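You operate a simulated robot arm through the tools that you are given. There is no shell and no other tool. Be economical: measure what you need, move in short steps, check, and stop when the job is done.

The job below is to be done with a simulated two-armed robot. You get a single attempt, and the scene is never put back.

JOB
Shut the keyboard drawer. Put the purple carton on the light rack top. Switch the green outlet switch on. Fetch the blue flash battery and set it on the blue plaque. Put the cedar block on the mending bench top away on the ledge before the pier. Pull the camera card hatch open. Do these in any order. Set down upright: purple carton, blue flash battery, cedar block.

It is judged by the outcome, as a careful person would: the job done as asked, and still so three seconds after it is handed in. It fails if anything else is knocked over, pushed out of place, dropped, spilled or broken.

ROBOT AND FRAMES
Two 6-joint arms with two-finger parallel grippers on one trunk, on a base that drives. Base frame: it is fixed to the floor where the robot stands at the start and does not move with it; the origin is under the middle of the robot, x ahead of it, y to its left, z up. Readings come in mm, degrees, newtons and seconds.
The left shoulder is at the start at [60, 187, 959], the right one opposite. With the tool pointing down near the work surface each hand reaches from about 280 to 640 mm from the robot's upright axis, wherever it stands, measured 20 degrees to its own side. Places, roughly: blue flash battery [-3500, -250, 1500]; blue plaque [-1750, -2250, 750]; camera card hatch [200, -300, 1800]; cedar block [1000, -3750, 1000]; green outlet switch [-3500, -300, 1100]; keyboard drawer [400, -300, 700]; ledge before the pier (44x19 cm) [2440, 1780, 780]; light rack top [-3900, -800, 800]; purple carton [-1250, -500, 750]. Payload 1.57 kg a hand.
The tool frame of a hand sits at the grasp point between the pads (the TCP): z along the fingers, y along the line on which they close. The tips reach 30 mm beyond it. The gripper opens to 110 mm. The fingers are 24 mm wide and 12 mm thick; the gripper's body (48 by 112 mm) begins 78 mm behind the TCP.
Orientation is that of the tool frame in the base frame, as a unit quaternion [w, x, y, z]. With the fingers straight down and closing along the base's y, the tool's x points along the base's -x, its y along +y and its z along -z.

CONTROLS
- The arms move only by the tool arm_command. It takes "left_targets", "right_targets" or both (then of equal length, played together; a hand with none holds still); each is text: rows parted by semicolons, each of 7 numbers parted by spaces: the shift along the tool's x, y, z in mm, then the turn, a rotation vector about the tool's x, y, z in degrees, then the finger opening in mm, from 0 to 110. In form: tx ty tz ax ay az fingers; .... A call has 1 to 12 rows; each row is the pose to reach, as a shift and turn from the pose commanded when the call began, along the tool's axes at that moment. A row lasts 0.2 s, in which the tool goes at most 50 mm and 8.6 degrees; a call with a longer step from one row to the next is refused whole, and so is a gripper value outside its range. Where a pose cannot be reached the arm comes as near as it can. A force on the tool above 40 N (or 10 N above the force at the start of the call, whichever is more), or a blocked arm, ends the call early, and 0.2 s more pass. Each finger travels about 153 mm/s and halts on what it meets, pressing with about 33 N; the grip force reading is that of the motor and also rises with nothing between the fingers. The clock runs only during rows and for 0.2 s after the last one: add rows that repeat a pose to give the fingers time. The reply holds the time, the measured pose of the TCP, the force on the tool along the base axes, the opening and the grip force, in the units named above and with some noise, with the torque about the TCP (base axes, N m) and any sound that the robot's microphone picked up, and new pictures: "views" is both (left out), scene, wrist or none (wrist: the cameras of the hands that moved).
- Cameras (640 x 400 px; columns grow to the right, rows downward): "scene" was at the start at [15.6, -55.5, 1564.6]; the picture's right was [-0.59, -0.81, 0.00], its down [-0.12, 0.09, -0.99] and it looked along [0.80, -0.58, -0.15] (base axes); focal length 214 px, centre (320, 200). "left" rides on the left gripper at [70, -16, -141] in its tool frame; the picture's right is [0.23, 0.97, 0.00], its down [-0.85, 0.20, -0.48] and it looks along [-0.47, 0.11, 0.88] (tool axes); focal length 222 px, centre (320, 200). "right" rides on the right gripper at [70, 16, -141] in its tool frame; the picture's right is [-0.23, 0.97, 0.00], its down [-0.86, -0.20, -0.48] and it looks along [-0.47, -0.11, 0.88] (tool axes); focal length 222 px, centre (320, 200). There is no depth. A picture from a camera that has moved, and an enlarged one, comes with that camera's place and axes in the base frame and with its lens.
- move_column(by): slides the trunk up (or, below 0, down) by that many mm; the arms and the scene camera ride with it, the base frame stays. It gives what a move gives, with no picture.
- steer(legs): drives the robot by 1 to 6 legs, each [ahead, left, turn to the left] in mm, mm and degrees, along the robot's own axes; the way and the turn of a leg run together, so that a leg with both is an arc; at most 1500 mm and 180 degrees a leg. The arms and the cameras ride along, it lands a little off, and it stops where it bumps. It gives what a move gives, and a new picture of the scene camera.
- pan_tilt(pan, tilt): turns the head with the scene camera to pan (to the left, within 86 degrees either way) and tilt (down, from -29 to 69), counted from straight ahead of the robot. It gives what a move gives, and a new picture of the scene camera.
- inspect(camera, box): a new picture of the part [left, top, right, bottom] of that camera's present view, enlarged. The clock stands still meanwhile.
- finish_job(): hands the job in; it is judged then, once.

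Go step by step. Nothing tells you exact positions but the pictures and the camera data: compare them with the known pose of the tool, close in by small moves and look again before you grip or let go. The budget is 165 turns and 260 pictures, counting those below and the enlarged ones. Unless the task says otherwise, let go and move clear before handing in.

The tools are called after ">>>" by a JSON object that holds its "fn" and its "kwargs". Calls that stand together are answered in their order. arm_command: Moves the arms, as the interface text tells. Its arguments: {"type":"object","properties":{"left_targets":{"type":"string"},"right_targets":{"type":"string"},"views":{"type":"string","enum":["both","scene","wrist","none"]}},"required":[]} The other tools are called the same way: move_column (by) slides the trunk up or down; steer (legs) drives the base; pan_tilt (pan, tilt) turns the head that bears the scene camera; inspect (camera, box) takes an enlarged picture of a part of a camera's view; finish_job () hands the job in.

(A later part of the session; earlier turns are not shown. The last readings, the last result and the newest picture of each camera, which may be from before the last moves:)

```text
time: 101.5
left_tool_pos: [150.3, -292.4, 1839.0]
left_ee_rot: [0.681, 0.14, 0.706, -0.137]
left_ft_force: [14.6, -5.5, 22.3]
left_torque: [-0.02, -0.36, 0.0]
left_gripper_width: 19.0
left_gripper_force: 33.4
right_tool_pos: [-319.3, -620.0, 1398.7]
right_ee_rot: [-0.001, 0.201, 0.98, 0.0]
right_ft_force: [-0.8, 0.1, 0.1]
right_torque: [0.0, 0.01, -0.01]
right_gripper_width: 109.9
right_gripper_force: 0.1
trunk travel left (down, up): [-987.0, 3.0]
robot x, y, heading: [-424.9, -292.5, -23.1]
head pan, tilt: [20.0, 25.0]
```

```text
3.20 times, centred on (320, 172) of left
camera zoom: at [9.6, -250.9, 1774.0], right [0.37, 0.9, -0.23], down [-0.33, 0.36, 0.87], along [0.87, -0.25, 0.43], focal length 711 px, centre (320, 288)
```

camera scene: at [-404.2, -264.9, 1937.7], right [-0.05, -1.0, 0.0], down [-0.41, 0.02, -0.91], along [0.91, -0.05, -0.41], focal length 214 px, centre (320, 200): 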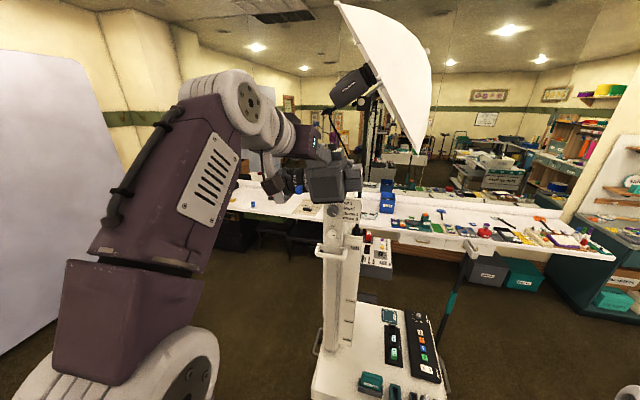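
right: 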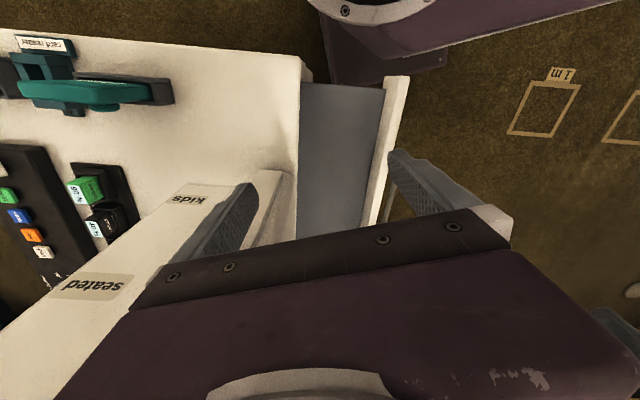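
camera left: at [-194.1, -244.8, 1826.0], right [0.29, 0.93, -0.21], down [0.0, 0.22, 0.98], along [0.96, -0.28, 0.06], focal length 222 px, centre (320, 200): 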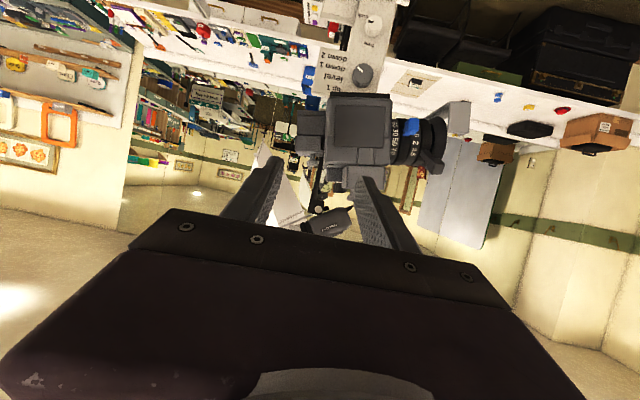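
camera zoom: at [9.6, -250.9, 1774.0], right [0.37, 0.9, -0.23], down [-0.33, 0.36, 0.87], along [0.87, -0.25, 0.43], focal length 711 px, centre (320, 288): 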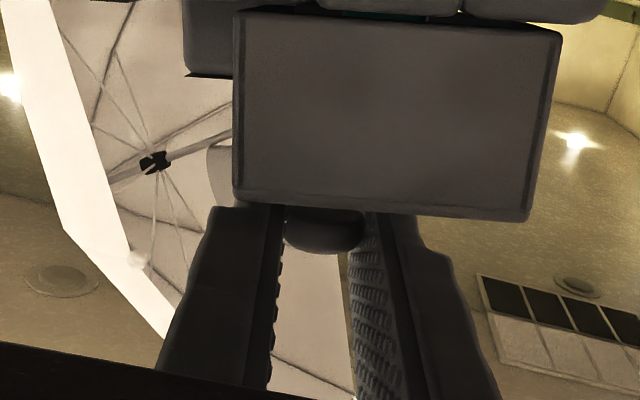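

The reaction hints the knob wants to move back (-x) and up. Regrip cleanly and test that diagonal.

>>> {"fn": "arm_command", "kwargs": {"left_targets": "0 0 0 0 0 0 40; 0 0 8 0 0 0 40; 2 0 10 0 0 0 40; 2 0 10 0 0 0 10; 2 0 10 0 0 0 0; 2 0 10 0 0 0 0", "views": "none"}}

>>> {"fn": "arm_command", "kwargs": {"left_targets": "0 0 -3 0 0 0 0; 0 0 -6 0 0 0 0; 0 0 -6 0 0 0 0", "views": "none"}}

>>> {"fn": "inspect", "kwargs": {"camera": "left", "box": [220, 110, 420, 235]}}

```text
time: 102.9
left_tool_pos: [154.1, -294.9, 1834.9]
left_ee_rot: [0.678, 0.143, 0.708, -0.139]
left_ft_force: [-0.6, -2.3, -4.9]
left_torque: [0.06, -0.15, -0.01]
left_gripper_width: 18.8
left_gripper_force: 32.8
right_tool_pos: [-322.6, -618.8, 1400.1]
right_ee_rot: [0.0, 0.201, 0.98, 0.0]
right_ft_force: [-0.4, 0.7, -0.5]
right_torque: [0.01, -0.02, -0.02]
right_gripper_width: 110.1
right_gripper_force: 0.1
trunk travel left (down, up): [-987.0, 3.0]
robot x, y, heading: [-430.6, -292.1, -23.0]
head pan, tilt: [20.0, 25.0]
```

```text
time: 103.7
left_tool_pos: [154.8, -296.2, 1835.6]
left_ee_rot: [0.679, 0.141, 0.707, -0.138]
left_ft_force: [11.8, -7.9, 6.6]
left_torque: [-0.1, -0.48, -0.01]
left_gripper_width: 18.8
left_gripper_force: 33.0
right_tool_pos: [-317.9, -620.6, 1398.9]
right_ee_rot: [-0.002, 0.2, 0.98, 0.001]
right_ft_force: [-0.8, 0.5, -0.6]
right_torque: [0.01, 0.0, -0.02]
right_gripper_width: 110.3
right_gripper_force: 0.2
trunk travel left (down, up): [-987.0, 3.0]
robot x, y, heading: [-424.3, -288.5, -23.3]
head pan, tilt: [20.0, 25.0]
```

```text
3.20 times, centred on (320, 172) of left
camera zoom: at [14.7, -253.0, 1771.4], right [0.37, 0.9, -0.23], down [-0.33, 0.36, 0.87], along [0.87, -0.25, 0.43], focal length 711 px, centre (320, 288)
```

zoom: 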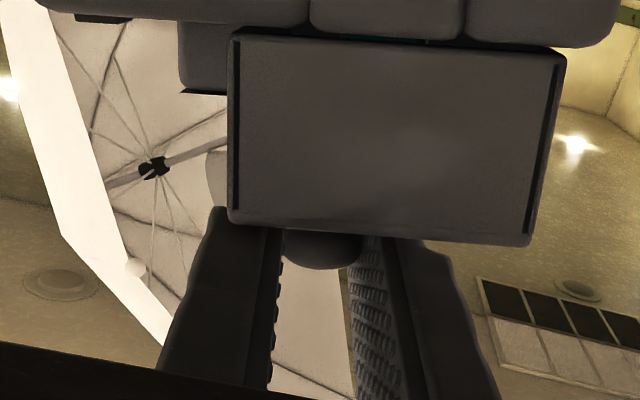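

>>> {"fn": "arm_command", "kwargs": {"left_targets": "-4 0 0 0 0 0 0; -7 0 -4 0 0 0 0; -10 0 -8 0 0 0 0; -10 0 -8 0 0 0 0", "views": "none"}}

>>> {"fn": "inspect", "kwargs": {"camera": "left", "box": [220, 110, 420, 235]}}

```text
time: 104.7
left_tool_pos: [147.2, -290.4, 1843.6]
left_ee_rot: [0.677, 0.143, 0.708, -0.139]
left_ft_force: [2.7, -3.7, -15.9]
left_torque: [-0.1, -0.45, -0.03]
left_gripper_width: 18.7
left_gripper_force: 33.4
right_tool_pos: [-318.7, -619.3, 1398.8]
right_ee_rot: [-0.002, 0.2, 0.98, 0.002]
right_ft_force: [0.0, 0.2, 0.7]
right_torque: [0.0, -0.04, -0.02]
right_gripper_width: 110.0
right_gripper_force: 0.0
trunk travel left (down, up): [-987.0, 3.0]
robot x, y, heading: [-425.1, -290.6, -23.1]
head pan, tilt: [20.0, 25.0]
```

```text
3.20 times, centred on (320, 172) of left
camera zoom: at [6.3, -249.0, 1780.7], right [0.37, 0.9, -0.23], down [-0.33, 0.36, 0.87], along [0.87, -0.25, 0.43], focal length 711 px, centre (320, 288)
```

zoom: 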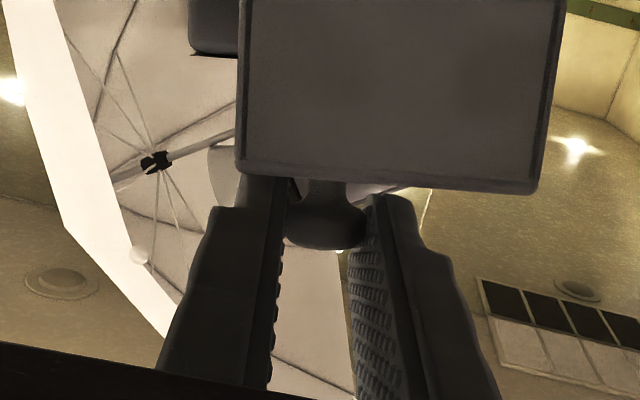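

The knob seems to follow back and up, as if hinged along the lower -x edge. Continue pulling mainly back.

>>> {"fn": "arm_command", "kwargs": {"left_targets": "1 0 -6 0 0 0 0; 2 0 -12 0 0 0 0; 2 0 -18 0 0 0 0; 2 0 -18 0 0 0 0", "views": "none"}}

>>> {"fn": "inspect", "kwargs": {"camera": "left", "box": [220, 110, 420, 235]}}

>>> {"fn": "inspect", "kwargs": {"camera": "scene", "box": [280, 130, 380, 195]}}

```text
time: 105.7
left_tool_pos: [130.7, -284.5, 1846.2]
left_ee_rot: [0.68, 0.142, 0.705, -0.139]
left_ft_force: [17.4, -5.6, 21.0]
left_torque: [-0.39, -1.02, 0.02]
left_gripper_width: 19.0
left_gripper_force: 32.8
right_tool_pos: [-318.4, -619.5, 1398.9]
right_ee_rot: [-0.002, 0.2, 0.98, 0.0]
right_ft_force: [-0.2, -0.1, -0.2]
right_torque: [0.01, 0.05, 0.01]
right_gripper_width: 109.9
right_gripper_force: 0.1
trunk travel left (down, up): [-987.0, 3.0]
robot x, y, heading: [-427.5, -290.3, -23.1]
head pan, tilt: [20.0, 25.0]
```

```text
3.20 times, centred on (320, 172) of left
camera zoom: at [-9.7, -242.7, 1782.2], right [0.37, 0.9, -0.23], down [-0.34, 0.36, 0.87], along [0.87, -0.24, 0.43], focal length 711 px, centre (320, 288)
```

zoom: 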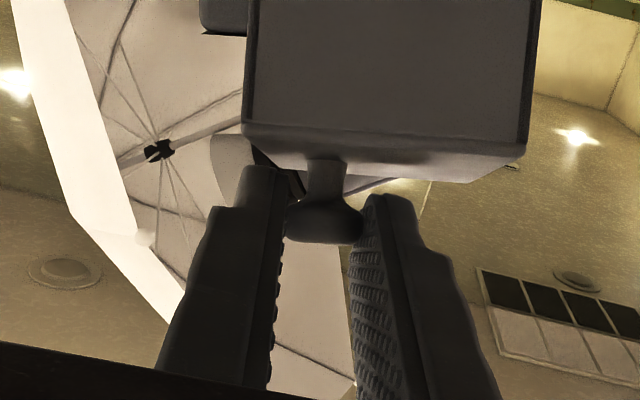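

```text
6.15 times, centred on (330, 162) of scene
camera zoom: at [-382.9, -275.7, 1937.8], right [-0.05, -1.0, 0.0], down [-0.43, 0.03, -0.9], along [0.9, -0.05, -0.43], focal length 1320 px, centre (258, 431)
```

zoom: 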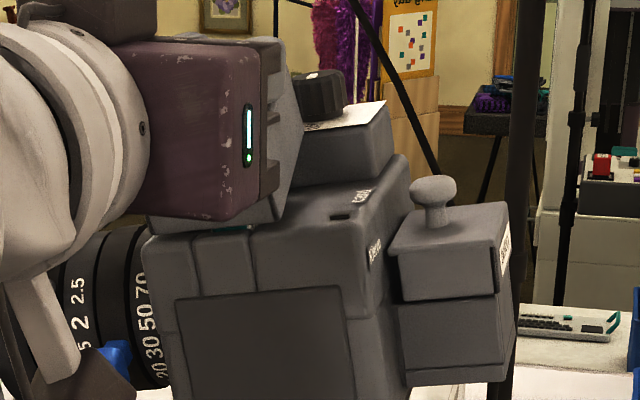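

It is opening, hinging at the lower -x edge. Keep following the arc.

>>> {"fn": "arm_command", "kwargs": {"left_targets": "-3 0 -4 0 0 0 0; -3 0 -10 0 0 0 0; -3 0 -16 0 0 0 0; -2 0 -22 0 0 0 0; -1 0 -28 0 0 0 0; -1 0 -28 0 0 0 0", "views": "none"}}

>>> {"fn": "inspect", "kwargs": {"camera": "left", "box": [220, 110, 420, 235]}}

>>> {"fn": "inspect", "kwargs": {"camera": "scene", "box": [280, 130, 380, 195]}}

```text
time: 107.1
left_tool_pos: [104.5, -274.7, 1844.3]
left_ee_rot: [0.677, 0.142, 0.709, -0.138]
left_ft_force: [9.1, -6.9, 4.6]
left_torque: [-0.25, -0.71, -0.02]
left_gripper_width: 19.0
left_gripper_force: 32.9
right_tool_pos: [-319.2, -621.3, 1398.7]
right_ee_rot: [-0.002, 0.201, 0.98, 0.001]
right_ft_force: [-0.4, -0.8, 1.1]
right_torque: [0.04, 0.02, -0.01]
right_gripper_width: 109.8
right_gripper_force: 0.1
trunk travel left (down, up): [-987.0, 3.0]
robot x, y, heading: [-428.4, -291.0, -22.9]
head pan, tilt: [20.0, 25.0]
```

```text
3.20 times, centred on (320, 172) of left
camera zoom: at [-35.9, -232.6, 1781.7], right [0.37, 0.9, -0.23], down [-0.33, 0.36, 0.88], along [0.87, -0.25, 0.43], focal length 711 px, centre (320, 288)
```

zoom: 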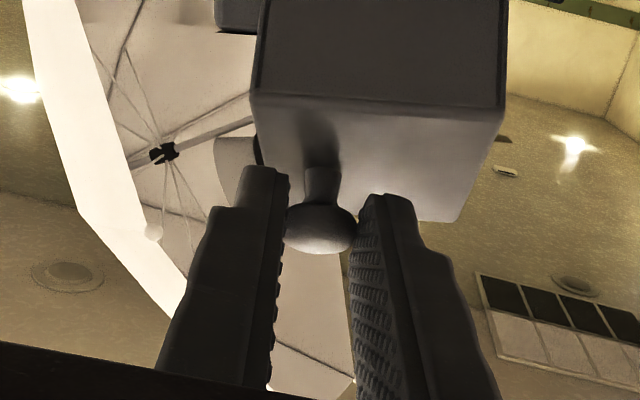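

```text
6.15 times, centred on (330, 162) of scene
camera zoom: at [-383.9, -276.5, 1937.4], right [-0.05, -1.0, 0.0], down [-0.42, 0.03, -0.91], along [0.9, -0.05, -0.43], focal length 1320 px, centre (258, 431)
```

zoom: 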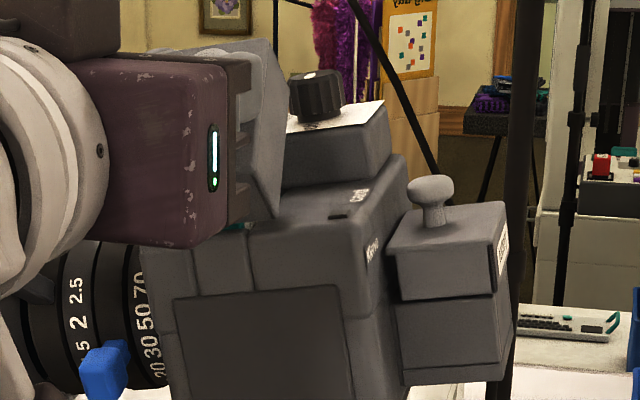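

>>> {"fn": "arm_command", "kwargs": {"left_targets": "2 0 -6 0 -6 0 0; 4 0 -12 0 -12 0 0; 7 0 -18 0 -18 0 0; 11 0 -24 0 -24 0 0; 15 0 -30 0 -30 0 0; 15 0 -30 0 -30 0 0", "views": "none"}}

>>> {"fn": "inspect", "kwargs": {"camera": "left", "box": [220, 110, 420, 235]}}

>>> {"fn": "inspect", "kwargs": {"camera": "scene", "box": [270, 130, 370, 195]}}

```text
time: 108.5
left_tool_pos: [87.0, -269.6, 1835.5]
left_ee_rot: [0.841, 0.106, 0.502, -0.172]
left_ft_force: [-1.2, -14.2, 22.7]
left_torque: [-0.43, -1.07, -0.34]
left_gripper_width: 18.9
left_gripper_force: 33.1
left hand out of reach, approached as far as the arm can: row 1, 2, 3, 4, 5, 6
right_tool_pos: [-327.1, -623.1, 1400.0]
right_ee_rot: [0.001, 0.2, 0.98, 0.002]
right_ft_force: [0.1, 0.4, 0.3]
right_torque: [-0.02, -0.01, 0.0]
right_gripper_width: 110.1
right_gripper_force: 0.1
trunk travel left (down, up): [-987.0, 3.0]
robot x, y, heading: [-426.8, -290.6, -23.1]
head pan, tilt: [20.0, 25.0]
```

```text
3.20 times, centred on (320, 172) of left
camera zoom: at [-4.0, -247.4, 1708.2], right [0.48, 0.85, -0.2], down [-0.68, 0.51, 0.53], along [0.55, -0.12, 0.83], focal length 711 px, centre (320, 288)
```

zoom: 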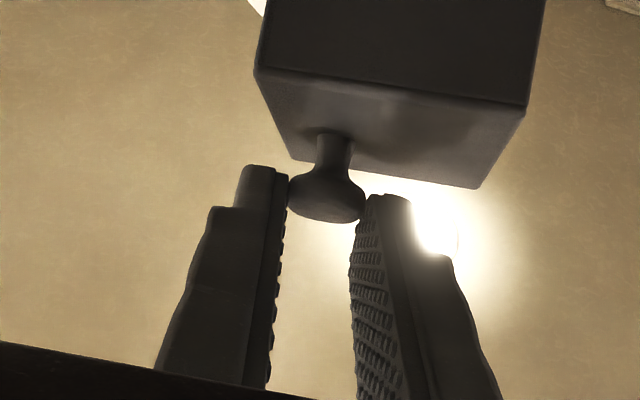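

```text
6.15 times, centred on (320, 162) of scene
camera zoom: at [-394.8, -280.6, 1938.0], right [-0.06, -1.0, 0.0], down [-0.42, 0.03, -0.91], along [0.91, -0.05, -0.42], focal length 1320 px, centre (320, 431)
```

zoom: 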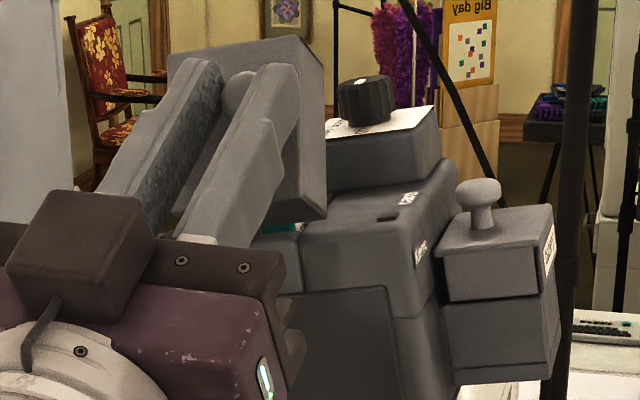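

About 55° open. The arm is near its inner reach, so I'll draw back with the base a little.

>>> {"fn": "steer", "kwargs": {"legs": [[-25, 0, 0]]}}

>>> {"fn": "arm_command", "kwargs": {"left_targets": "8 0 0 0 0 0 0; 14 0 -5 0 0 0 0; 14 0 -5 0 0 0 0", "views": "none"}}

>>> {"fn": "inspect", "kwargs": {"camera": "scene", "box": [270, 130, 370, 195]}}

```text
time: 109.3
left_tool_pos: [75.7, -244.9, 1828.8]
left_ee_rot: [0.838, 0.099, 0.509, -0.171]
left_ft_force: [0.8, -0.1, -0.4]
left_torque: [0.01, -0.03, -0.07]
left_gripper_width: 0.0
left_gripper_force: 21.0
right_tool_pos: [-342.7, -603.9, 1400.0]
right_ee_rot: [-0.002, 0.199, 0.98, -0.002]
right_ft_force: [0.7, 0.1, 0.1]
right_torque: [-0.03, 0.08, 0.0]
right_gripper_width: 109.9
right_gripper_force: 0.0
trunk travel left (down, up): [-987.0, 3.0]
robot x, y, heading: [-450.8, -278.4, -22.9]
head pan, tilt: [20.0, 25.0]
camera scene: at [-407.1, -255.8, 1937.2], right [-0.05, -1.0, 0.0], down [-0.42, 0.02, -0.91], along [0.9, -0.05, -0.43], focal length 214 px, centre (320, 200)
```

scene: 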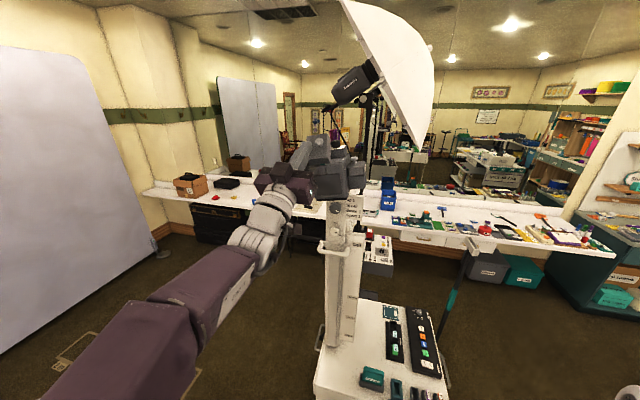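

```text
time: 110.2
left_tool_pos: [75.8, -249.4, 1816.1]
left_ee_rot: [0.837, 0.103, 0.508, -0.172]
left_ft_force: [-0.8, -0.4, -0.8]
left_torque: [0.0, -0.03, 0.02]
left_gripper_width: 0.0
left_gripper_force: 21.2
right_tool_pos: [-344.6, -606.9, 1400.1]
right_ee_rot: [-0.001, 0.2, 0.98, -0.001]
right_ft_force: [0.0, -0.3, 0.7]
right_torque: [0.04, 0.03, -0.02]
right_gripper_width: 110.0
right_gripper_force: 0.2
trunk travel left (down, up): [-987.0, 3.0]
robot x, y, heading: [-448.0, -277.4, -22.8]
head pan, tilt: [20.0, 25.0]
```

```text
6.15 times, centred on (320, 162) of scene
camera zoom: at [-410.1, -261.8, 1937.5], right [-0.05, -1.0, 0.0], down [-0.42, 0.02, -0.91], along [0.9, -0.05, -0.42], focal length 1320 px, centre (320, 431)
```

zoom: 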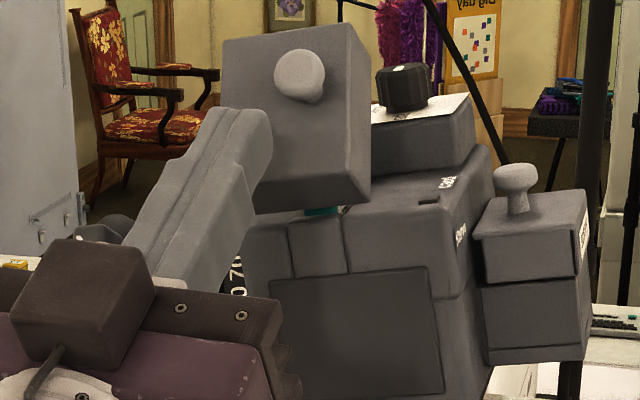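

The knob slipped out, but the hatch stays about 60° open by itself. I'll back off, tilt the hand down, and regrip the knob along its axis to open it fully.

>>> {"fn": "steer", "kwargs": {"legs": [[-110, 0, 0]]}}

>>> {"fn": "arm_command", "kwargs": {"left_targets": "-5 0 0 0 8 0 40; -10 0 0 0 16 0 60; -15 0 0 0 24 0 60; -20 0 0 0 32 0 60; -25 0 0 0 40 0 60; -30 0 0 0 48 0 60; -30 0 0 0 52 0 60; -30 0 0 0 52 0 60", "views": "wrist"}}

>>> {"fn": "inspect", "kwargs": {"camera": "scene", "box": [280, 120, 380, 195]}}

```text
time: 111.3
left_tool_pos: [-15.4, -209.7, 1813.3]
left_ee_rot: [0.836, 0.103, 0.511, -0.171]
left_ft_force: [0.6, -0.6, -0.1]
left_torque: [-0.05, -0.06, 0.01]
left_gripper_width: 0.0
left_gripper_force: 21.0
right_tool_pos: [-437.1, -566.7, 1398.1]
right_ee_rot: [-0.004, 0.199, 0.98, -0.001]
right_ft_force: [1.0, -0.5, -0.4]
right_torque: [0.02, 0.06, -0.01]
right_gripper_width: 109.9
right_gripper_force: 0.0
trunk travel left (down, up): [-987.0, 3.0]
robot x, y, heading: [-551.0, -239.7, -23.1]
head pan, tilt: [20.0, 25.0]
camera scene: at [-500.0, -223.1, 1937.3], right [-0.05, -1.0, 0.0], down [-0.43, 0.03, -0.9], along [0.9, -0.05, -0.43], focal length 214 px, centre (320, 200)
```

scene: 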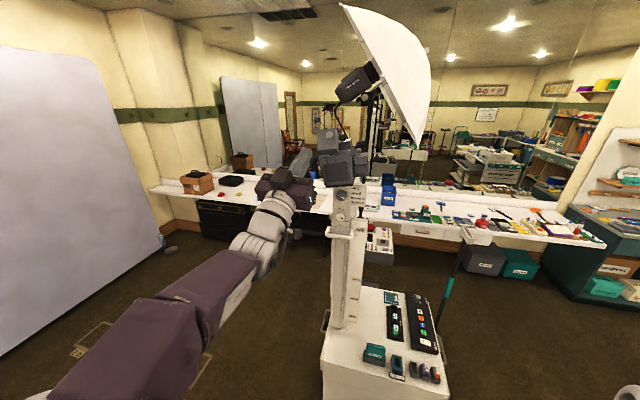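

```text
time: 113.1
left_tool_pos: [-40.9, -201.2, 1844.6]
left_ee_rot: [0.53, 0.167, 0.824, -0.108]
left_ft_force: [0.3, -0.8, -0.2]
left_torque: [0.04, 0.02, 0.03]
left_gripper_width: 60.1
left_gripper_force: 0.1
left hand out of reach, approached as far as the arm can: row 1, 2, 3, 4
right_tool_pos: [-448.1, -563.6, 1399.5]
right_ee_rot: [0.001, 0.2, 0.98, -0.001]
right_ft_force: [-0.2, -0.1, 0.1]
right_torque: [-0.01, -0.05, -0.03]
right_gripper_width: 109.7
right_gripper_force: 0.1
trunk travel left (down, up): [-987.0, 3.0]
robot x, y, heading: [-551.9, -236.4, -22.9]
head pan, tilt: [20.0, 25.0]
camera left: at [-193.9, -153.4, 1839.0], right [0.29, 0.93, -0.21], down [0.0, 0.22, 0.98], along [0.96, -0.29, 0.06], focal length 222 px, centre (320, 200)
```

left: 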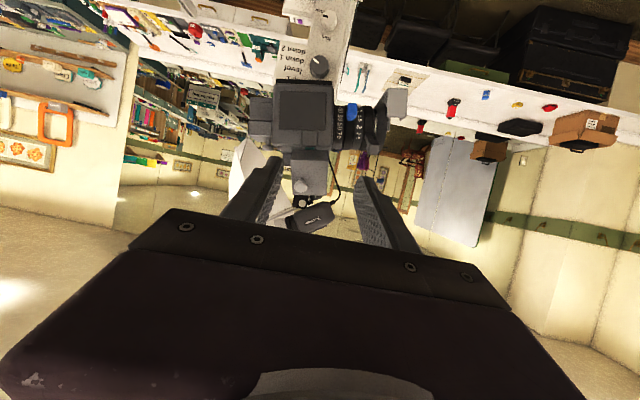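

```text
5.33 times, centred on (330, 158) of scene
camera zoom: at [-514.8, -218.6, 1937.6], right [-0.05, -1.0, 0.0], down [-0.42, 0.02, -0.91], along [0.91, -0.05, -0.42], focal length 1144 px, centre (267, 427)
```

zoom: 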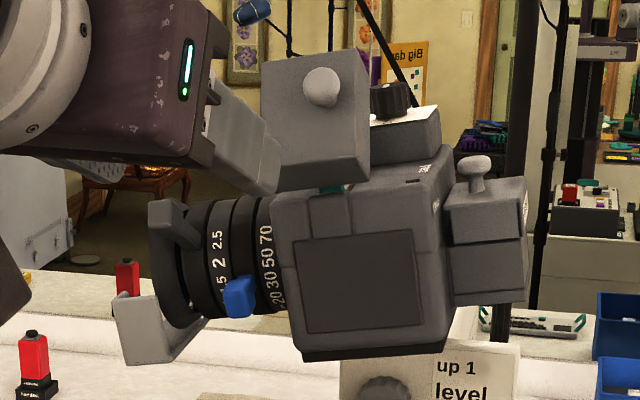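

Knob is at about (108,-280,1847) and my tool axis nearly matches its tilt. Approach, check, then grip.

>>> {"fn": "arm_command", "kwargs": {"left_targets": "-36 -8 25 0 0 0 60; -72 -15 50 0 0 0 60; -72 -15 90 0 0 0 60; -72 -15 90 0 0 0 60", "views": "none"}}

>>> {"fn": "inspect", "kwargs": {"camera": "left", "box": [220, 110, 420, 235]}}

```text
time: 114.1
left_tool_pos: [32.7, -247.7, 1832.1]
left_ee_rot: [0.529, 0.167, 0.825, -0.109]
left_ft_force: [0.0, -0.1, -0.8]
left_torque: [0.0, 0.01, -0.01]
left_gripper_width: 60.0
left_gripper_force: 0.1
left hand out of reach, approached as far as the arm can: row 1, 2, 3, 4
right_tool_pos: [-444.3, -563.5, 1399.7]
right_ee_rot: [0.0, 0.199, 0.98, -0.001]
right_ft_force: [0.0, -0.4, -0.8]
right_torque: [-0.01, 0.01, 0.02]
right_gripper_width: 109.8
right_gripper_force: 0.2
trunk travel left (down, up): [-987.0, 3.0]
robot x, y, heading: [-547.0, -235.0, -23.0]
head pan, tilt: [20.0, 25.0]
```

```text
3.20 times, centred on (320, 172) of left
camera zoom: at [-119.4, -200.7, 1828.0], right [0.29, 0.93, -0.21], down [0.01, 0.22, 0.98], along [0.96, -0.29, 0.06], focal length 711 px, centre (320, 288)
```

zoom: 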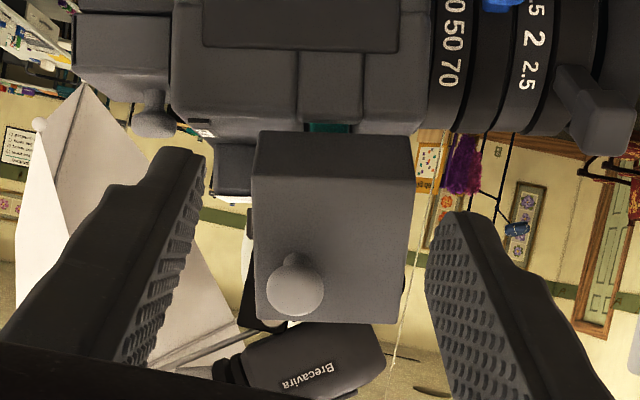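

>>> {"fn": "arm_command", "kwargs": {"left_targets": "-12 0 5 0 -7 0 60; -20 0 15 0 -14 0 60; -27 0 25 0 -20 0 60; -34 0 40 0 -20 0 60; -34 0 40 0 -20 0 60", "views": "none"}}

>>> {"fn": "inspect", "kwargs": {"camera": "left", "box": [220, 110, 420, 235]}}

```text
time: 115.3
left_tool_pos: [76.4, -269.3, 1847.4]
left_ee_rot: [0.664, 0.147, 0.72, -0.137]
left_ft_force: [0.0, 0.7, 0.5]
left_torque: [0.01, 0.0, -0.01]
left_gripper_width: 60.1
left_gripper_force: 0.1
right_tool_pos: [-445.7, -564.2, 1399.3]
right_ee_rot: [0.0, 0.199, 0.98, 0.001]
right_ft_force: [-1.0, 0.4, 0.0]
right_torque: [0.03, -0.01, -0.01]
right_gripper_width: 109.9
right_gripper_force: 0.0
trunk travel left (down, up): [-987.0, 3.0]
robot x, y, heading: [-547.7, -241.3, -23.0]
head pan, tilt: [20.0, 25.0]
```

```text
3.20 times, centred on (320, 172) of left
camera zoom: at [-65.6, -224.7, 1789.3], right [0.36, 0.9, -0.23], down [-0.3, 0.35, 0.89], along [0.88, -0.26, 0.4], focal length 711 px, centre (320, 288)
```

zoom: 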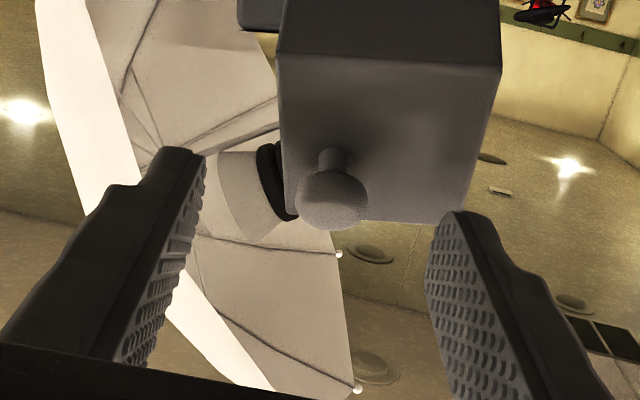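

>>> {"fn": "arm_command", "kwargs": {"left_targets": "2 3.5 10 0 0 0 60; 2 3.5 22 0 0 0 60; 2 3.5 22 0 0 0 40; 2 3.5 22 0 0 0 25; 2 3.5 22 0 0 0 0; 2 3.5 22 0 0 0 0", "views": "none"}}

>>> {"fn": "inspect", "kwargs": {"camera": "left", "box": [220, 110, 420, 235]}}

```text
time: 116.7
left_tool_pos: [97.2, -277.4, 1843.4]
left_ee_rot: [0.665, 0.146, 0.72, -0.136]
left_ft_force: [-2.7, -6.6, -1.6]
left_torque: [-0.85, 0.35, -0.36]
left_gripper_width: 27.4
left_gripper_force: 37.5
right_tool_pos: [-445.8, -567.8, 1398.5]
right_ee_rot: [0.001, 0.2, 0.98, 0.001]
right_ft_force: [0.7, 0.2, 0.1]
right_torque: [0.0, -0.02, 0.03]
right_gripper_width: 109.9
right_gripper_force: 0.0
trunk travel left (down, up): [-987.0, 3.0]
robot x, y, heading: [-546.3, -237.9, -23.4]
head pan, tilt: [20.0, 25.0]
```

```text
3.20 times, centred on (320, 172) of left
camera zoom: at [-44.1, -234.0, 1785.5], right [0.37, 0.9, -0.23], down [-0.3, 0.35, 0.89], along [0.88, -0.26, 0.39], focal length 711 px, centre (320, 288)
```

zoom: 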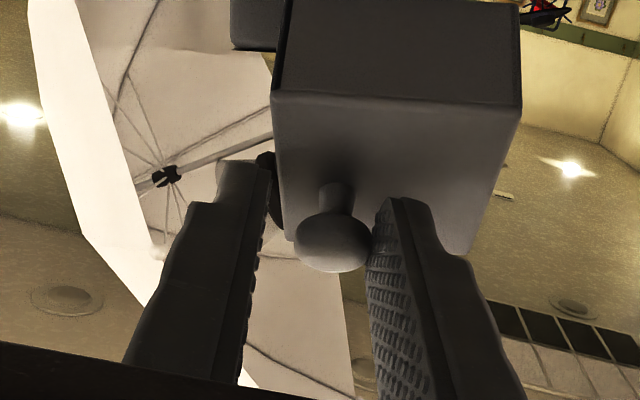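

>>> {"fn": "arm_command", "kwargs": {"left_targets": "1 0 -5 0 -4 0 0; 3 0 -9 0 -8 0 0; 7 0 -17 0 -15 0 0; 12 0 -25 0 -22 0 0; 18 0 -31 0 -30 0 0; 25 0 -37 0 -37 0 0; 33 0 -42 0 -45 0 0; 33 0 -42 0 -45 0 0", "views": "none"}}

>>> {"fn": "inspect", "kwargs": {"camera": "scene", "box": [280, 120, 380, 195]}}

```text
time: 117.9
left_tool_pos: [85.1, -267.2, 1833.8]
left_ee_rot: [0.736, 0.159, 0.639, -0.156]
left_ft_force: [11.2, 19.4, -1.5]
left_torque: [-0.33, -0.17, 0.33]
left_gripper_width: 18.8
left_gripper_force: 33.2
left hand out of reach, approached as far as the arm can: row 3, 4, 5
right_tool_pos: [-441.6, -560.8, 1399.9]
right_ee_rot: [-0.001, 0.198, 0.98, -0.002]
right_ft_force: [-1.0, -0.3, -0.7]
right_torque: [0.06, 0.01, -0.02]
right_gripper_width: 109.7
right_gripper_force: 0.0
trunk travel left (down, up): [-987.0, 3.0]
robot x, y, heading: [-554.2, -231.0, -23.0]
head pan, tilt: [20.0, 25.0]
stopped in row 5 (left hand): the force on the tool passed its limit at 62 N (the readings are from after the stop); the commanded pose is now the measured one
```

```text
5.33 times, centred on (330, 158) of scene
camera zoom: at [-508.2, -214.0, 1937.6], right [-0.05, -1.0, 0.0], down [-0.42, 0.02, -0.91], along [0.9, -0.05, -0.42], focal length 1144 px, centre (267, 427)
```

zoom: 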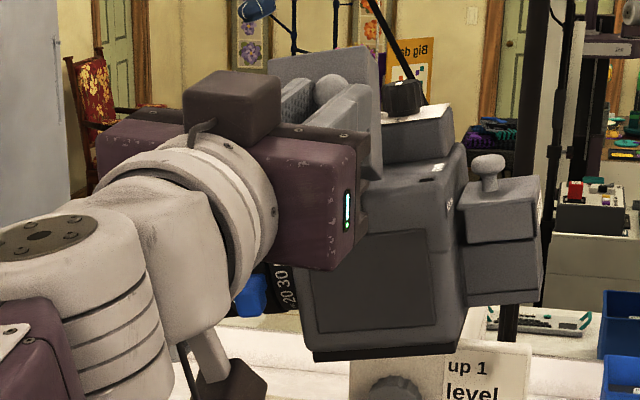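

Now properly on the knob. Pull back and down without rotating the hand.

>>> {"fn": "arm_command", "kwargs": {"left_targets": "3 0 -5 0 0 0 0; 6 0 -10 0 0 0 0; 10 0 -15 0 0 0 0; 10 0 -15 0 0 0 0", "views": "none"}}

>>> {"fn": "inspect", "kwargs": {"camera": "scene", "box": [280, 120, 380, 195]}}

>>> {"fn": "inspect", "kwargs": {"camera": "left", "box": [220, 110, 420, 235]}}

```text
time: 118.9
left_tool_pos: [69.4, -265.8, 1821.5]
left_ee_rot: [0.737, 0.163, 0.636, -0.161]
left_ft_force: [9.1, 8.9, 11.9]
left_torque: [-0.58, -0.89, 0.31]
left_gripper_width: 19.1
left_gripper_force: 33.6
right_tool_pos: [-441.0, -559.4, 1400.8]
right_ee_rot: [0.0, 0.199, 0.98, -0.003]
right_ft_force: [-0.3, -0.1, -0.9]
right_torque: [-0.03, -0.01, 0.01]
right_gripper_width: 110.1
right_gripper_force: 0.0
trunk travel left (down, up): [-987.0, 3.0]
robot x, y, heading: [-550.9, -235.2, -22.9]
head pan, tilt: [20.0, 25.0]
```

```text
5.33 times, centred on (330, 158) of scene
camera zoom: at [-508.3, -211.8, 1937.4], right [-0.05, -1.0, 0.0], down [-0.42, 0.02, -0.91], along [0.9, -0.05, -0.42], focal length 1144 px, centre (267, 427)
```

zoom: 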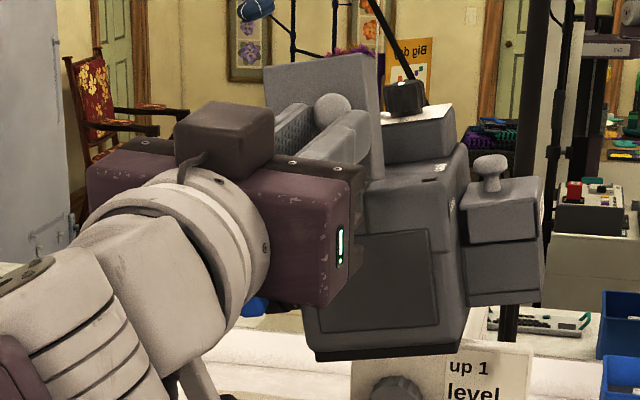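

```text
3.20 times, centred on (320, 172) of left
camera zoom: at [-52.7, -217.1, 1733.5], right [0.46, 0.87, -0.19], down [-0.45, 0.42, 0.79], along [0.76, -0.28, 0.59], focal length 711 px, centre (320, 288)
```

zoom: 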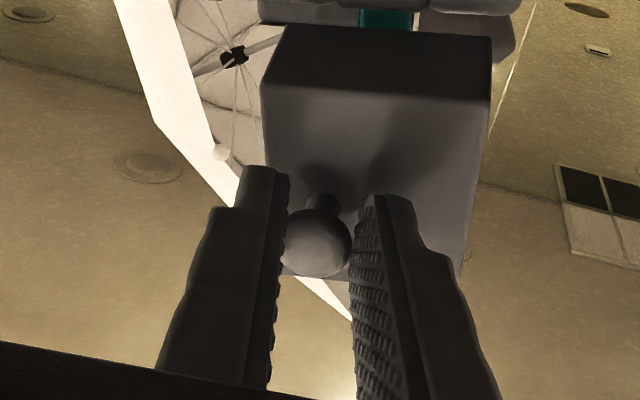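

>>> {"fn": "arm_command", "kwargs": {"left_targets": "5 0 -4 0 0 0 0; 10 0 -8 0 0 0 0; 15 0 -12 0 0 0 0; 20 0 -14 0 0 0 0; 20 0 -14 0 0 0 0", "views": "none"}}

>>> {"fn": "inspect", "kwargs": {"camera": "scene", "box": [280, 120, 380, 195]}}

>>> {"fn": "inspect", "kwargs": {"camera": "left", "box": [220, 110, 420, 235]}}

```text
time: 120.1
left_tool_pos: [55.4, -260.7, 1803.4]
left_ee_rot: [0.738, 0.164, 0.635, -0.16]
left_ft_force: [2.0, 5.6, 11.9]
left_torque: [-0.6, -0.81, 0.1]
left_gripper_width: 18.5
left_gripper_force: 32.6
right_tool_pos: [-446.2, -560.5, 1401.5]
right_ee_rot: [0.001, 0.199, 0.98, -0.002]
right_ft_force: [-0.5, 0.6, -0.1]
right_torque: [0.0, -0.01, 0.06]
right_gripper_width: 109.9
right_gripper_force: 0.0
trunk travel left (down, up): [-987.0, 3.0]
robot x, y, heading: [-552.7, -237.8, -22.9]
head pan, tilt: [20.0, 25.0]
```

```text
5.33 times, centred on (330, 158) of scene
camera zoom: at [-513.7, -214.3, 1937.5], right [-0.05, -1.0, 0.0], down [-0.42, 0.02, -0.91], along [0.91, -0.05, -0.42], focal length 1144 px, centre (267, 427)
```

zoom: 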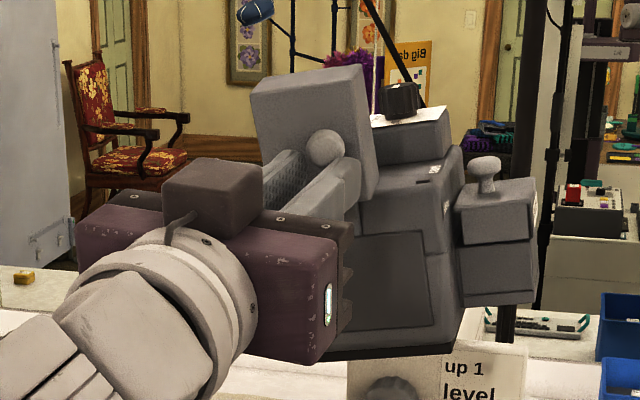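

```text
3.20 times, centred on (320, 172) of left
camera zoom: at [-67.6, -213.9, 1713.1], right [0.47, 0.86, -0.19], down [-0.46, 0.42, 0.79], along [0.76, -0.28, 0.59], focal length 711 px, centre (320, 288)
```

zoom: 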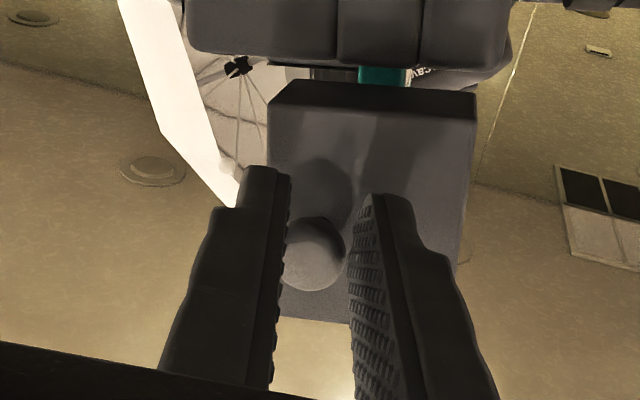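

>>> {"fn": "arm_command", "kwargs": {"left_targets": "5 0 -1 0 0 0 0; 10 0 -2 0 0 0 0; 15 0 -2 0 0 0 0; 20 0 -1 0 0 0 0; 20 0 -1 0 0 0 0", "views": "none"}}

>>> {"fn": "inspect", "kwargs": {"camera": "scene", "box": [280, 120, 380, 195]}}

```text
time: 121.3
left_tool_pos: [59.9, -265.2, 1782.3]
left_ee_rot: [0.737, 0.166, 0.636, -0.16]
left_ft_force: [-1.1, 1.9, -0.6]
left_torque: [0.01, 0.05, 0.06]
left_gripper_width: 0.0
left_gripper_force: 21.4
right_tool_pos: [-443.4, -563.4, 1398.8]
right_ee_rot: [0.0, 0.199, 0.98, 0.0]
right_ft_force: [-0.8, -0.7, -0.3]
right_torque: [-0.01, 0.02, 0.04]
right_gripper_width: 110.1
right_gripper_force: 0.1
trunk travel left (down, up): [-987.0, 3.0]
robot x, y, heading: [-549.7, -234.6, -22.9]
head pan, tilt: [20.0, 25.0]
```

```text
5.33 times, centred on (330, 158) of scene
camera zoom: at [-512.3, -218.1, 1937.5], right [-0.05, -1.0, 0.0], down [-0.42, 0.02, -0.91], along [0.91, -0.05, -0.42], focal length 1144 px, centre (267, 427)
```

zoom: 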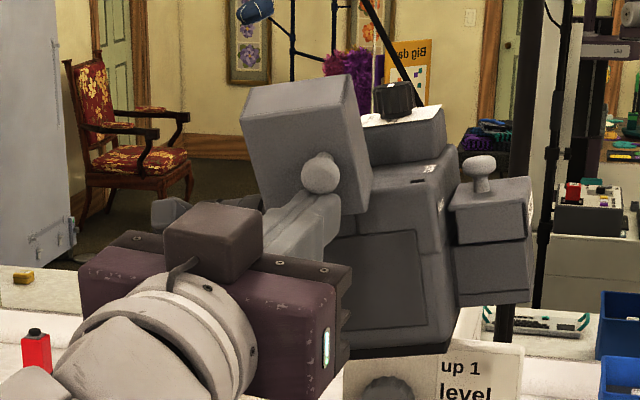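

The hatch is now about 95° open. Back off and check it stays.

>>> {"fn": "steer", "kwargs": {"legs": [[-60, 0, 0]]}}

>>> {"fn": "inspect", "kwargs": {"camera": "scene", "box": [290, 120, 370, 180]}}

>>> {"fn": "inspect", "kwargs": {"camera": "left", "box": [160, 50, 480, 250]}}

```text
time: 122.2
left_tool_pos: [22.6, -249.0, 1774.3]
left_ee_rot: [0.733, 0.166, 0.64, -0.159]
left_ft_force: [1.2, -0.2, 0.9]
left_torque: [-0.01, -0.07, 0.0]
left_gripper_width: 0.1
left_gripper_force: 21.3
right_tool_pos: [-486.4, -548.0, 1397.0]
right_ee_rot: [-0.005, 0.198, 0.98, 0.001]
right_ft_force: [0.4, 0.1, -0.1]
right_torque: [0.09, 0.11, 0.0]
right_gripper_width: 109.9
right_gripper_force: 0.1
trunk travel left (down, up): [-987.0, 3.0]
robot x, y, heading: [-602.6, -213.0, -22.7]
head pan, tilt: [20.0, 25.0]
camera scene: at [-548.4, -203.2, 1937.1], right [-0.05, -1.0, 0.0], down [-0.43, 0.03, -0.9], along [0.9, -0.05, -0.43], focal length 214 px, centre (320, 200)
```

scene: 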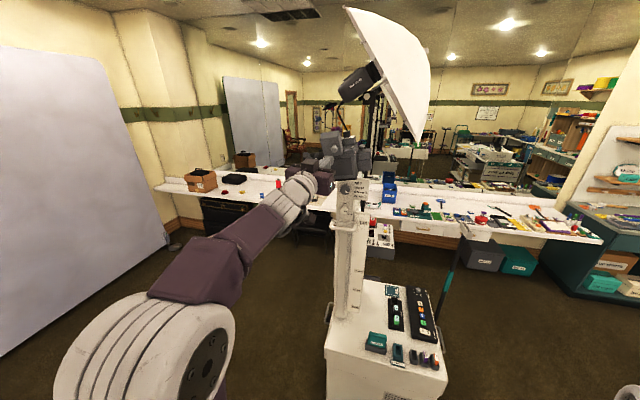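

```text
6.67 times, centred on (330, 150) of scene
camera zoom: at [-548.4, -203.2, 1937.1], right [-0.05, -1.0, 0.0], down [-0.43, 0.03, -0.9], along [0.9, -0.05, -0.43], focal length 1430 px, centre (253, 533)
```

zoom: 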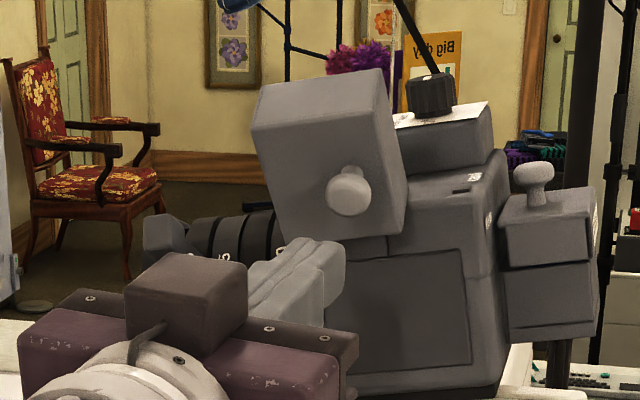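

```text
2.00 times, centred on (320, 150) of left
camera zoom: at [-102.3, -201.2, 1687.7], right [0.46, 0.87, -0.19], down [-0.45, 0.41, 0.8], along [0.77, -0.29, 0.58], focal length 444 px, centre (320, 300)
```

zoom: 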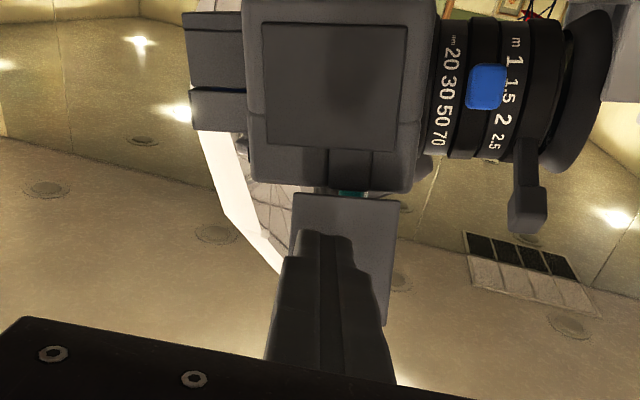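

It stays at roughly 95°. One push down on the knob from above will make sure it's against its stop.

>>> {"fn": "arm_command", "kwargs": {"left_targets": "-40 -5 0 0 0 0 0; -78 -11 0 0 0 0 0; -78 -11 28 0 0 0 0; -65 -11 28 0 0 0 0; -55 -11 28 0 0 0 0; -45 -11 26 0 0 0 0; -38 -11 24 0 0 0 0; -31 -11 22 0 0 0 0; -24 -11 20 0 0 0 0; -18 -11 18 0 0 0 0", "views": "none"}}

>>> {"fn": "inspect", "kwargs": {"camera": "scene", "box": [290, 120, 370, 180]}}

```text
time: 124.4
left_tool_pos: [16.0, -261.5, 1801.1]
left_ee_rot: [0.737, 0.165, 0.636, -0.159]
left_ft_force: [0.7, 0.5, -0.9]
left_torque: [-0.02, 0.01, -0.01]
left_gripper_width: 0.0
left_gripper_force: 21.3
right_tool_pos: [-497.8, -541.1, 1398.6]
right_ee_rot: [0.0, 0.198, 0.98, -0.001]
right_ft_force: [0.4, 0.1, -0.3]
right_torque: [0.01, 0.01, -0.04]
right_gripper_width: 109.8
right_gripper_force: 0.0
trunk travel left (down, up): [-987.0, 3.0]
robot x, y, heading: [-602.4, -206.9, -23.1]
head pan, tilt: [20.0, 25.0]
```

```text
6.67 times, centred on (330, 150) of scene
camera zoom: at [-565.0, -195.9, 1937.5], right [-0.05, -1.0, 0.0], down [-0.42, 0.02, -0.91], along [0.9, -0.05, -0.42], focal length 1430 px, centre (253, 533)
```

zoom: 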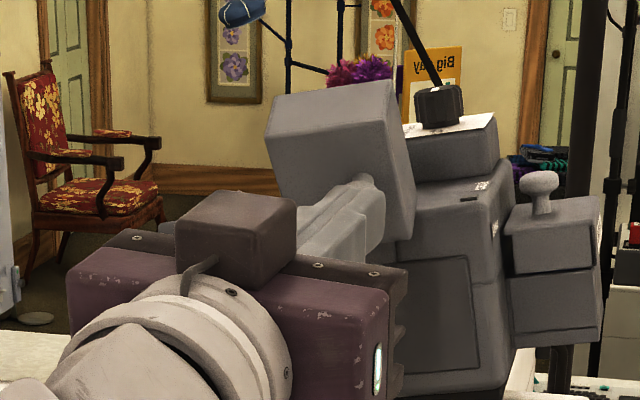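

>>> {"fn": "arm_command", "kwargs": {"left_targets": "-25 2 0 0 0 0 0; -50 4 0 0 0 0 0; -50 4 30 0 0 0 0; -40 4 34 0 0 0 0; -32 4 34 0 0 0 0; -24 4 34 0 0 0 0; -18 4 33 0 0 0 0; -12 4 32 0 0 0 0; -6 4 30 0 0 0 0; -6 4 30 0 0 0 0", "views": "none"}}

>>> {"fn": "inspect", "kwargs": {"camera": "scene", "box": [290, 120, 370, 180]}}

```text
time: 126.6
left_tool_pos: [40.4, -271.4, 1815.5]
left_ee_rot: [0.739, 0.165, 0.633, -0.159]
left_ft_force: [9.4, -2.5, 25.8]
left_torque: [-0.14, -0.81, -0.02]
left_gripper_width: 0.0
left_gripper_force: 21.1
right_tool_pos: [-499.8, -542.0, 1400.9]
right_ee_rot: [0.0, 0.198, 0.98, 0.001]
right_ft_force: [-0.1, -0.1, 0.0]
right_torque: [0.0, -0.02, 0.01]
right_gripper_width: 110.1
right_gripper_force: 0.0
trunk travel left (down, up): [-987.0, 3.0]
robot x, y, heading: [-607.2, -213.6, -22.8]
head pan, tilt: [20.0, 25.0]
```

```text
6.67 times, centred on (330, 150) of scene
camera zoom: at [-567.1, -195.9, 1938.0], right [-0.05, -1.0, 0.0], down [-0.42, 0.02, -0.91], along [0.91, -0.05, -0.42], focal length 1430 px, centre (253, 533)
```

zoom: 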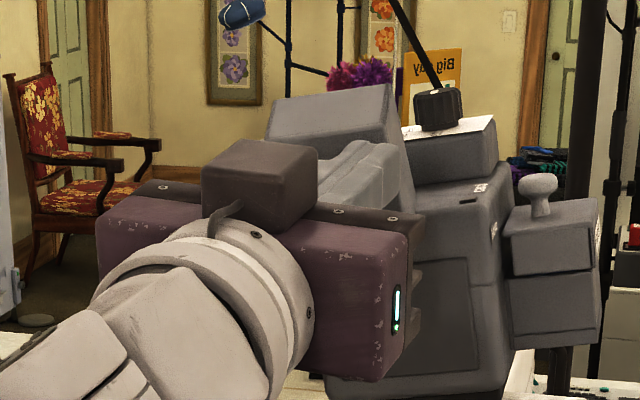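

The hatch is against its stop — fully open. Lift off, back 30 mm, and move away sideways; next look at the table with the purple carton.

>>> {"fn": "arm_command", "kwargs": {"left_targets": "-20 0 0 0 0 0 0; -45 0 0 0 0 0 0; -45 0 0 0 0 0 0", "views": "none"}}

>>> {"fn": "steer", "kwargs": {"legs": [[-40, 0, 0], [0, 450, 0]]}}

>>> {"fn": "inspect", "kwargs": {"camera": "scene", "box": [330, 120, 470, 220]}}

>>> {"fn": "pan_tilt", "kwargs": {"pan": -86, "tilt": 35}}

```text
time: 127.4
left_tool_pos: [35.5, -268.7, 1854.4]
left_ee_rot: [0.736, 0.166, 0.637, -0.16]
left_ft_force: [-0.3, 0.4, -0.5]
left_torque: [0.03, 0.03, -0.02]
left_gripper_width: 0.0
left_gripper_force: 21.0
right_tool_pos: [-499.9, -540.3, 1400.1]
right_ee_rot: [0.001, 0.199, 0.98, 0.0]
right_ft_force: [-0.8, 0.9, 0.4]
right_torque: [0.01, -0.02, 0.0]
right_gripper_width: 109.8
right_gripper_force: 0.0
trunk travel left (down, up): [-987.0, 3.0]
robot x, y, heading: [-606.4, -214.4, -22.8]
head pan, tilt: [20.0, 25.0]
```

```text
time: 130.6
left_tool_pos: [171.0, 152.3, 1856.5]
left_ee_rot: [0.736, 0.165, 0.638, -0.158]
left_ft_force: [0.4, -1.1, 0.6]
left_torque: [-0.01, 0.0, 0.05]
left_gripper_width: 0.0
left_gripper_force: 21.2
right_tool_pos: [-363.7, -118.9, 1399.3]
right_ee_rot: [0.0, 0.2, 0.98, 0.001]
right_ft_force: [-0.6, 0.1, -0.2]
right_torque: [0.03, -0.01, -0.03]
right_gripper_width: 110.0
right_gripper_force: 0.0
trunk travel left (down, up): [-987.0, 3.0]
robot x, y, heading: [-469.9, 209.5, -23.1]
head pan, tilt: [20.0, 25.0]
camera scene: at [-430.6, 226.2, 1937.6], right [-0.05, -1.0, 0.0], down [-0.42, 0.02, -0.91], along [0.91, -0.05, -0.42], focal length 214 px, centre (320, 200)
```

scene: 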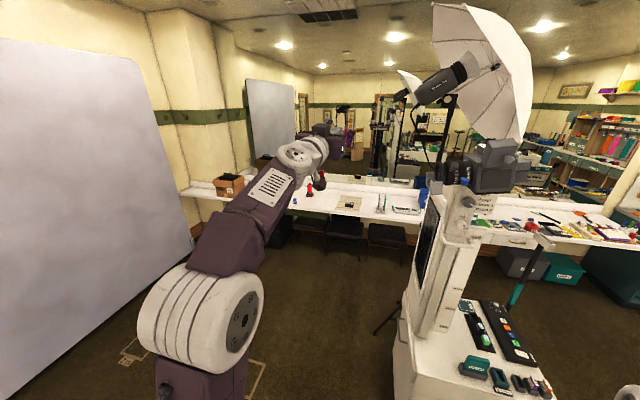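

```text
4.00 times, centred on (400, 170) of scene
camera zoom: at [-430.6, 226.2, 1937.6], right [-0.05, -1.0, 0.0], down [-0.42, 0.02, -0.91], along [0.91, -0.05, -0.42], focal length 858 px, centre (0, 320)
```

zoom: 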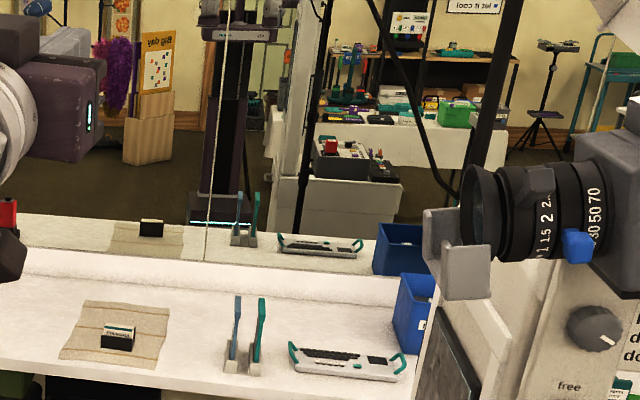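

```text
time: 132.4
left_tool_pos: [171.6, 156.7, 1854.7]
left_ee_rot: [0.736, 0.166, 0.637, -0.16]
left_ft_force: [0.2, 0.0, 1.6]
left_torque: [-0.01, -0.01, 0.01]
left_gripper_width: 0.0
left_gripper_force: 21.6
right_tool_pos: [-363.2, -115.1, 1400.1]
right_ee_rot: [0.0, 0.199, 0.98, -0.001]
right_ft_force: [0.4, 0.1, -0.6]
right_torque: [0.01, 0.02, 0.01]
right_gripper_width: 110.0
right_gripper_force: 0.0
trunk travel left (down, up): [-987.0, 3.0]
robot x, y, heading: [-466.1, 216.0, -23.1]
head pan, tilt: [-85.9, 35.0]
camera scene: at [-550.1, 152.1, 1921.8], right [-0.95, 0.33, 0.0], down [0.19, 0.54, -0.82], along [-0.27, -0.77, -0.57], focal length 214 px, centre (320, 200)
```

scene: 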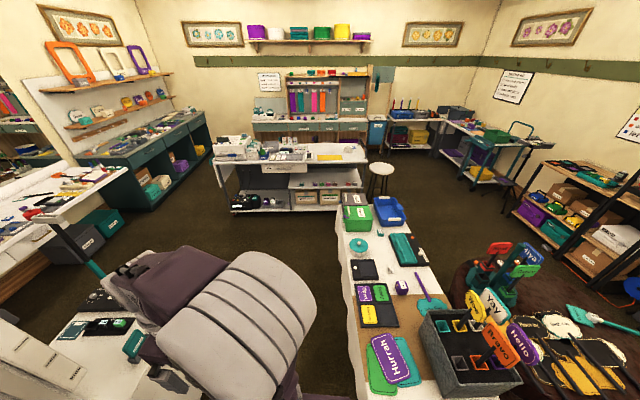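

Hatch done. Fold the left hand back to pointing down, and zoom on the carton.

>>> {"fn": "arm_command", "kwargs": {"left_targets": "33 0 -12 0 8 0 0; 66 0 -24 0 16 0 0; 99 0 -36 0 24 0 0; 132 0 -48 0 32 0 0; 165 0 -60 0 40 0 0; 198 0 -72 0 48 0 0; 231 0 -90 0 56 0 0; 264 0 -108 0 64 0 0; 297 0 -126 0 72 0 0; 330 0 -144 0 80 0 0; 363 0 -162 0 88 0 0; 396 0 -180 0 96 0 0", "views": "none"}}

>>> {"fn": "inspect", "kwargs": {"camera": "scene", "box": [330, 190, 490, 400]}}

```text
time: 135.1
left_tool_pos: [68.8, 226.2, 1437.6]
left_ee_rot: [0.018, 0.23, 0.973, 0.016]
left_ft_force: [0.7, -0.2, 0.0]
left_torque: [-0.04, 0.0, -0.02]
left_gripper_width: 0.0
left_gripper_force: 21.6
right_tool_pos: [-361.8, -114.2, 1399.2]
right_ee_rot: [-0.001, 0.199, 0.98, -0.001]
right_ft_force: [0.2, -0.6, 0.3]
right_torque: [0.03, 0.02, -0.01]
right_gripper_width: 110.0
right_gripper_force: 0.0
trunk travel left (down, up): [-987.0, 3.0]
robot x, y, heading: [-465.2, 210.9, -22.9]
head pan, tilt: [-85.9, 35.0]
```

```text
1.90 times, centred on (410, 295) of scene
camera zoom: at [-548.5, 151.5, 1921.9], right [-0.95, 0.33, 0.0], down [0.19, 0.54, -0.82], along [-0.27, -0.77, -0.57], focal length 408 px, centre (149, 19)
```

zoom: 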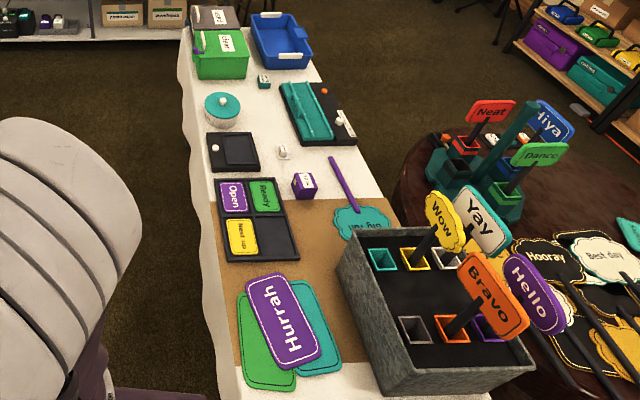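

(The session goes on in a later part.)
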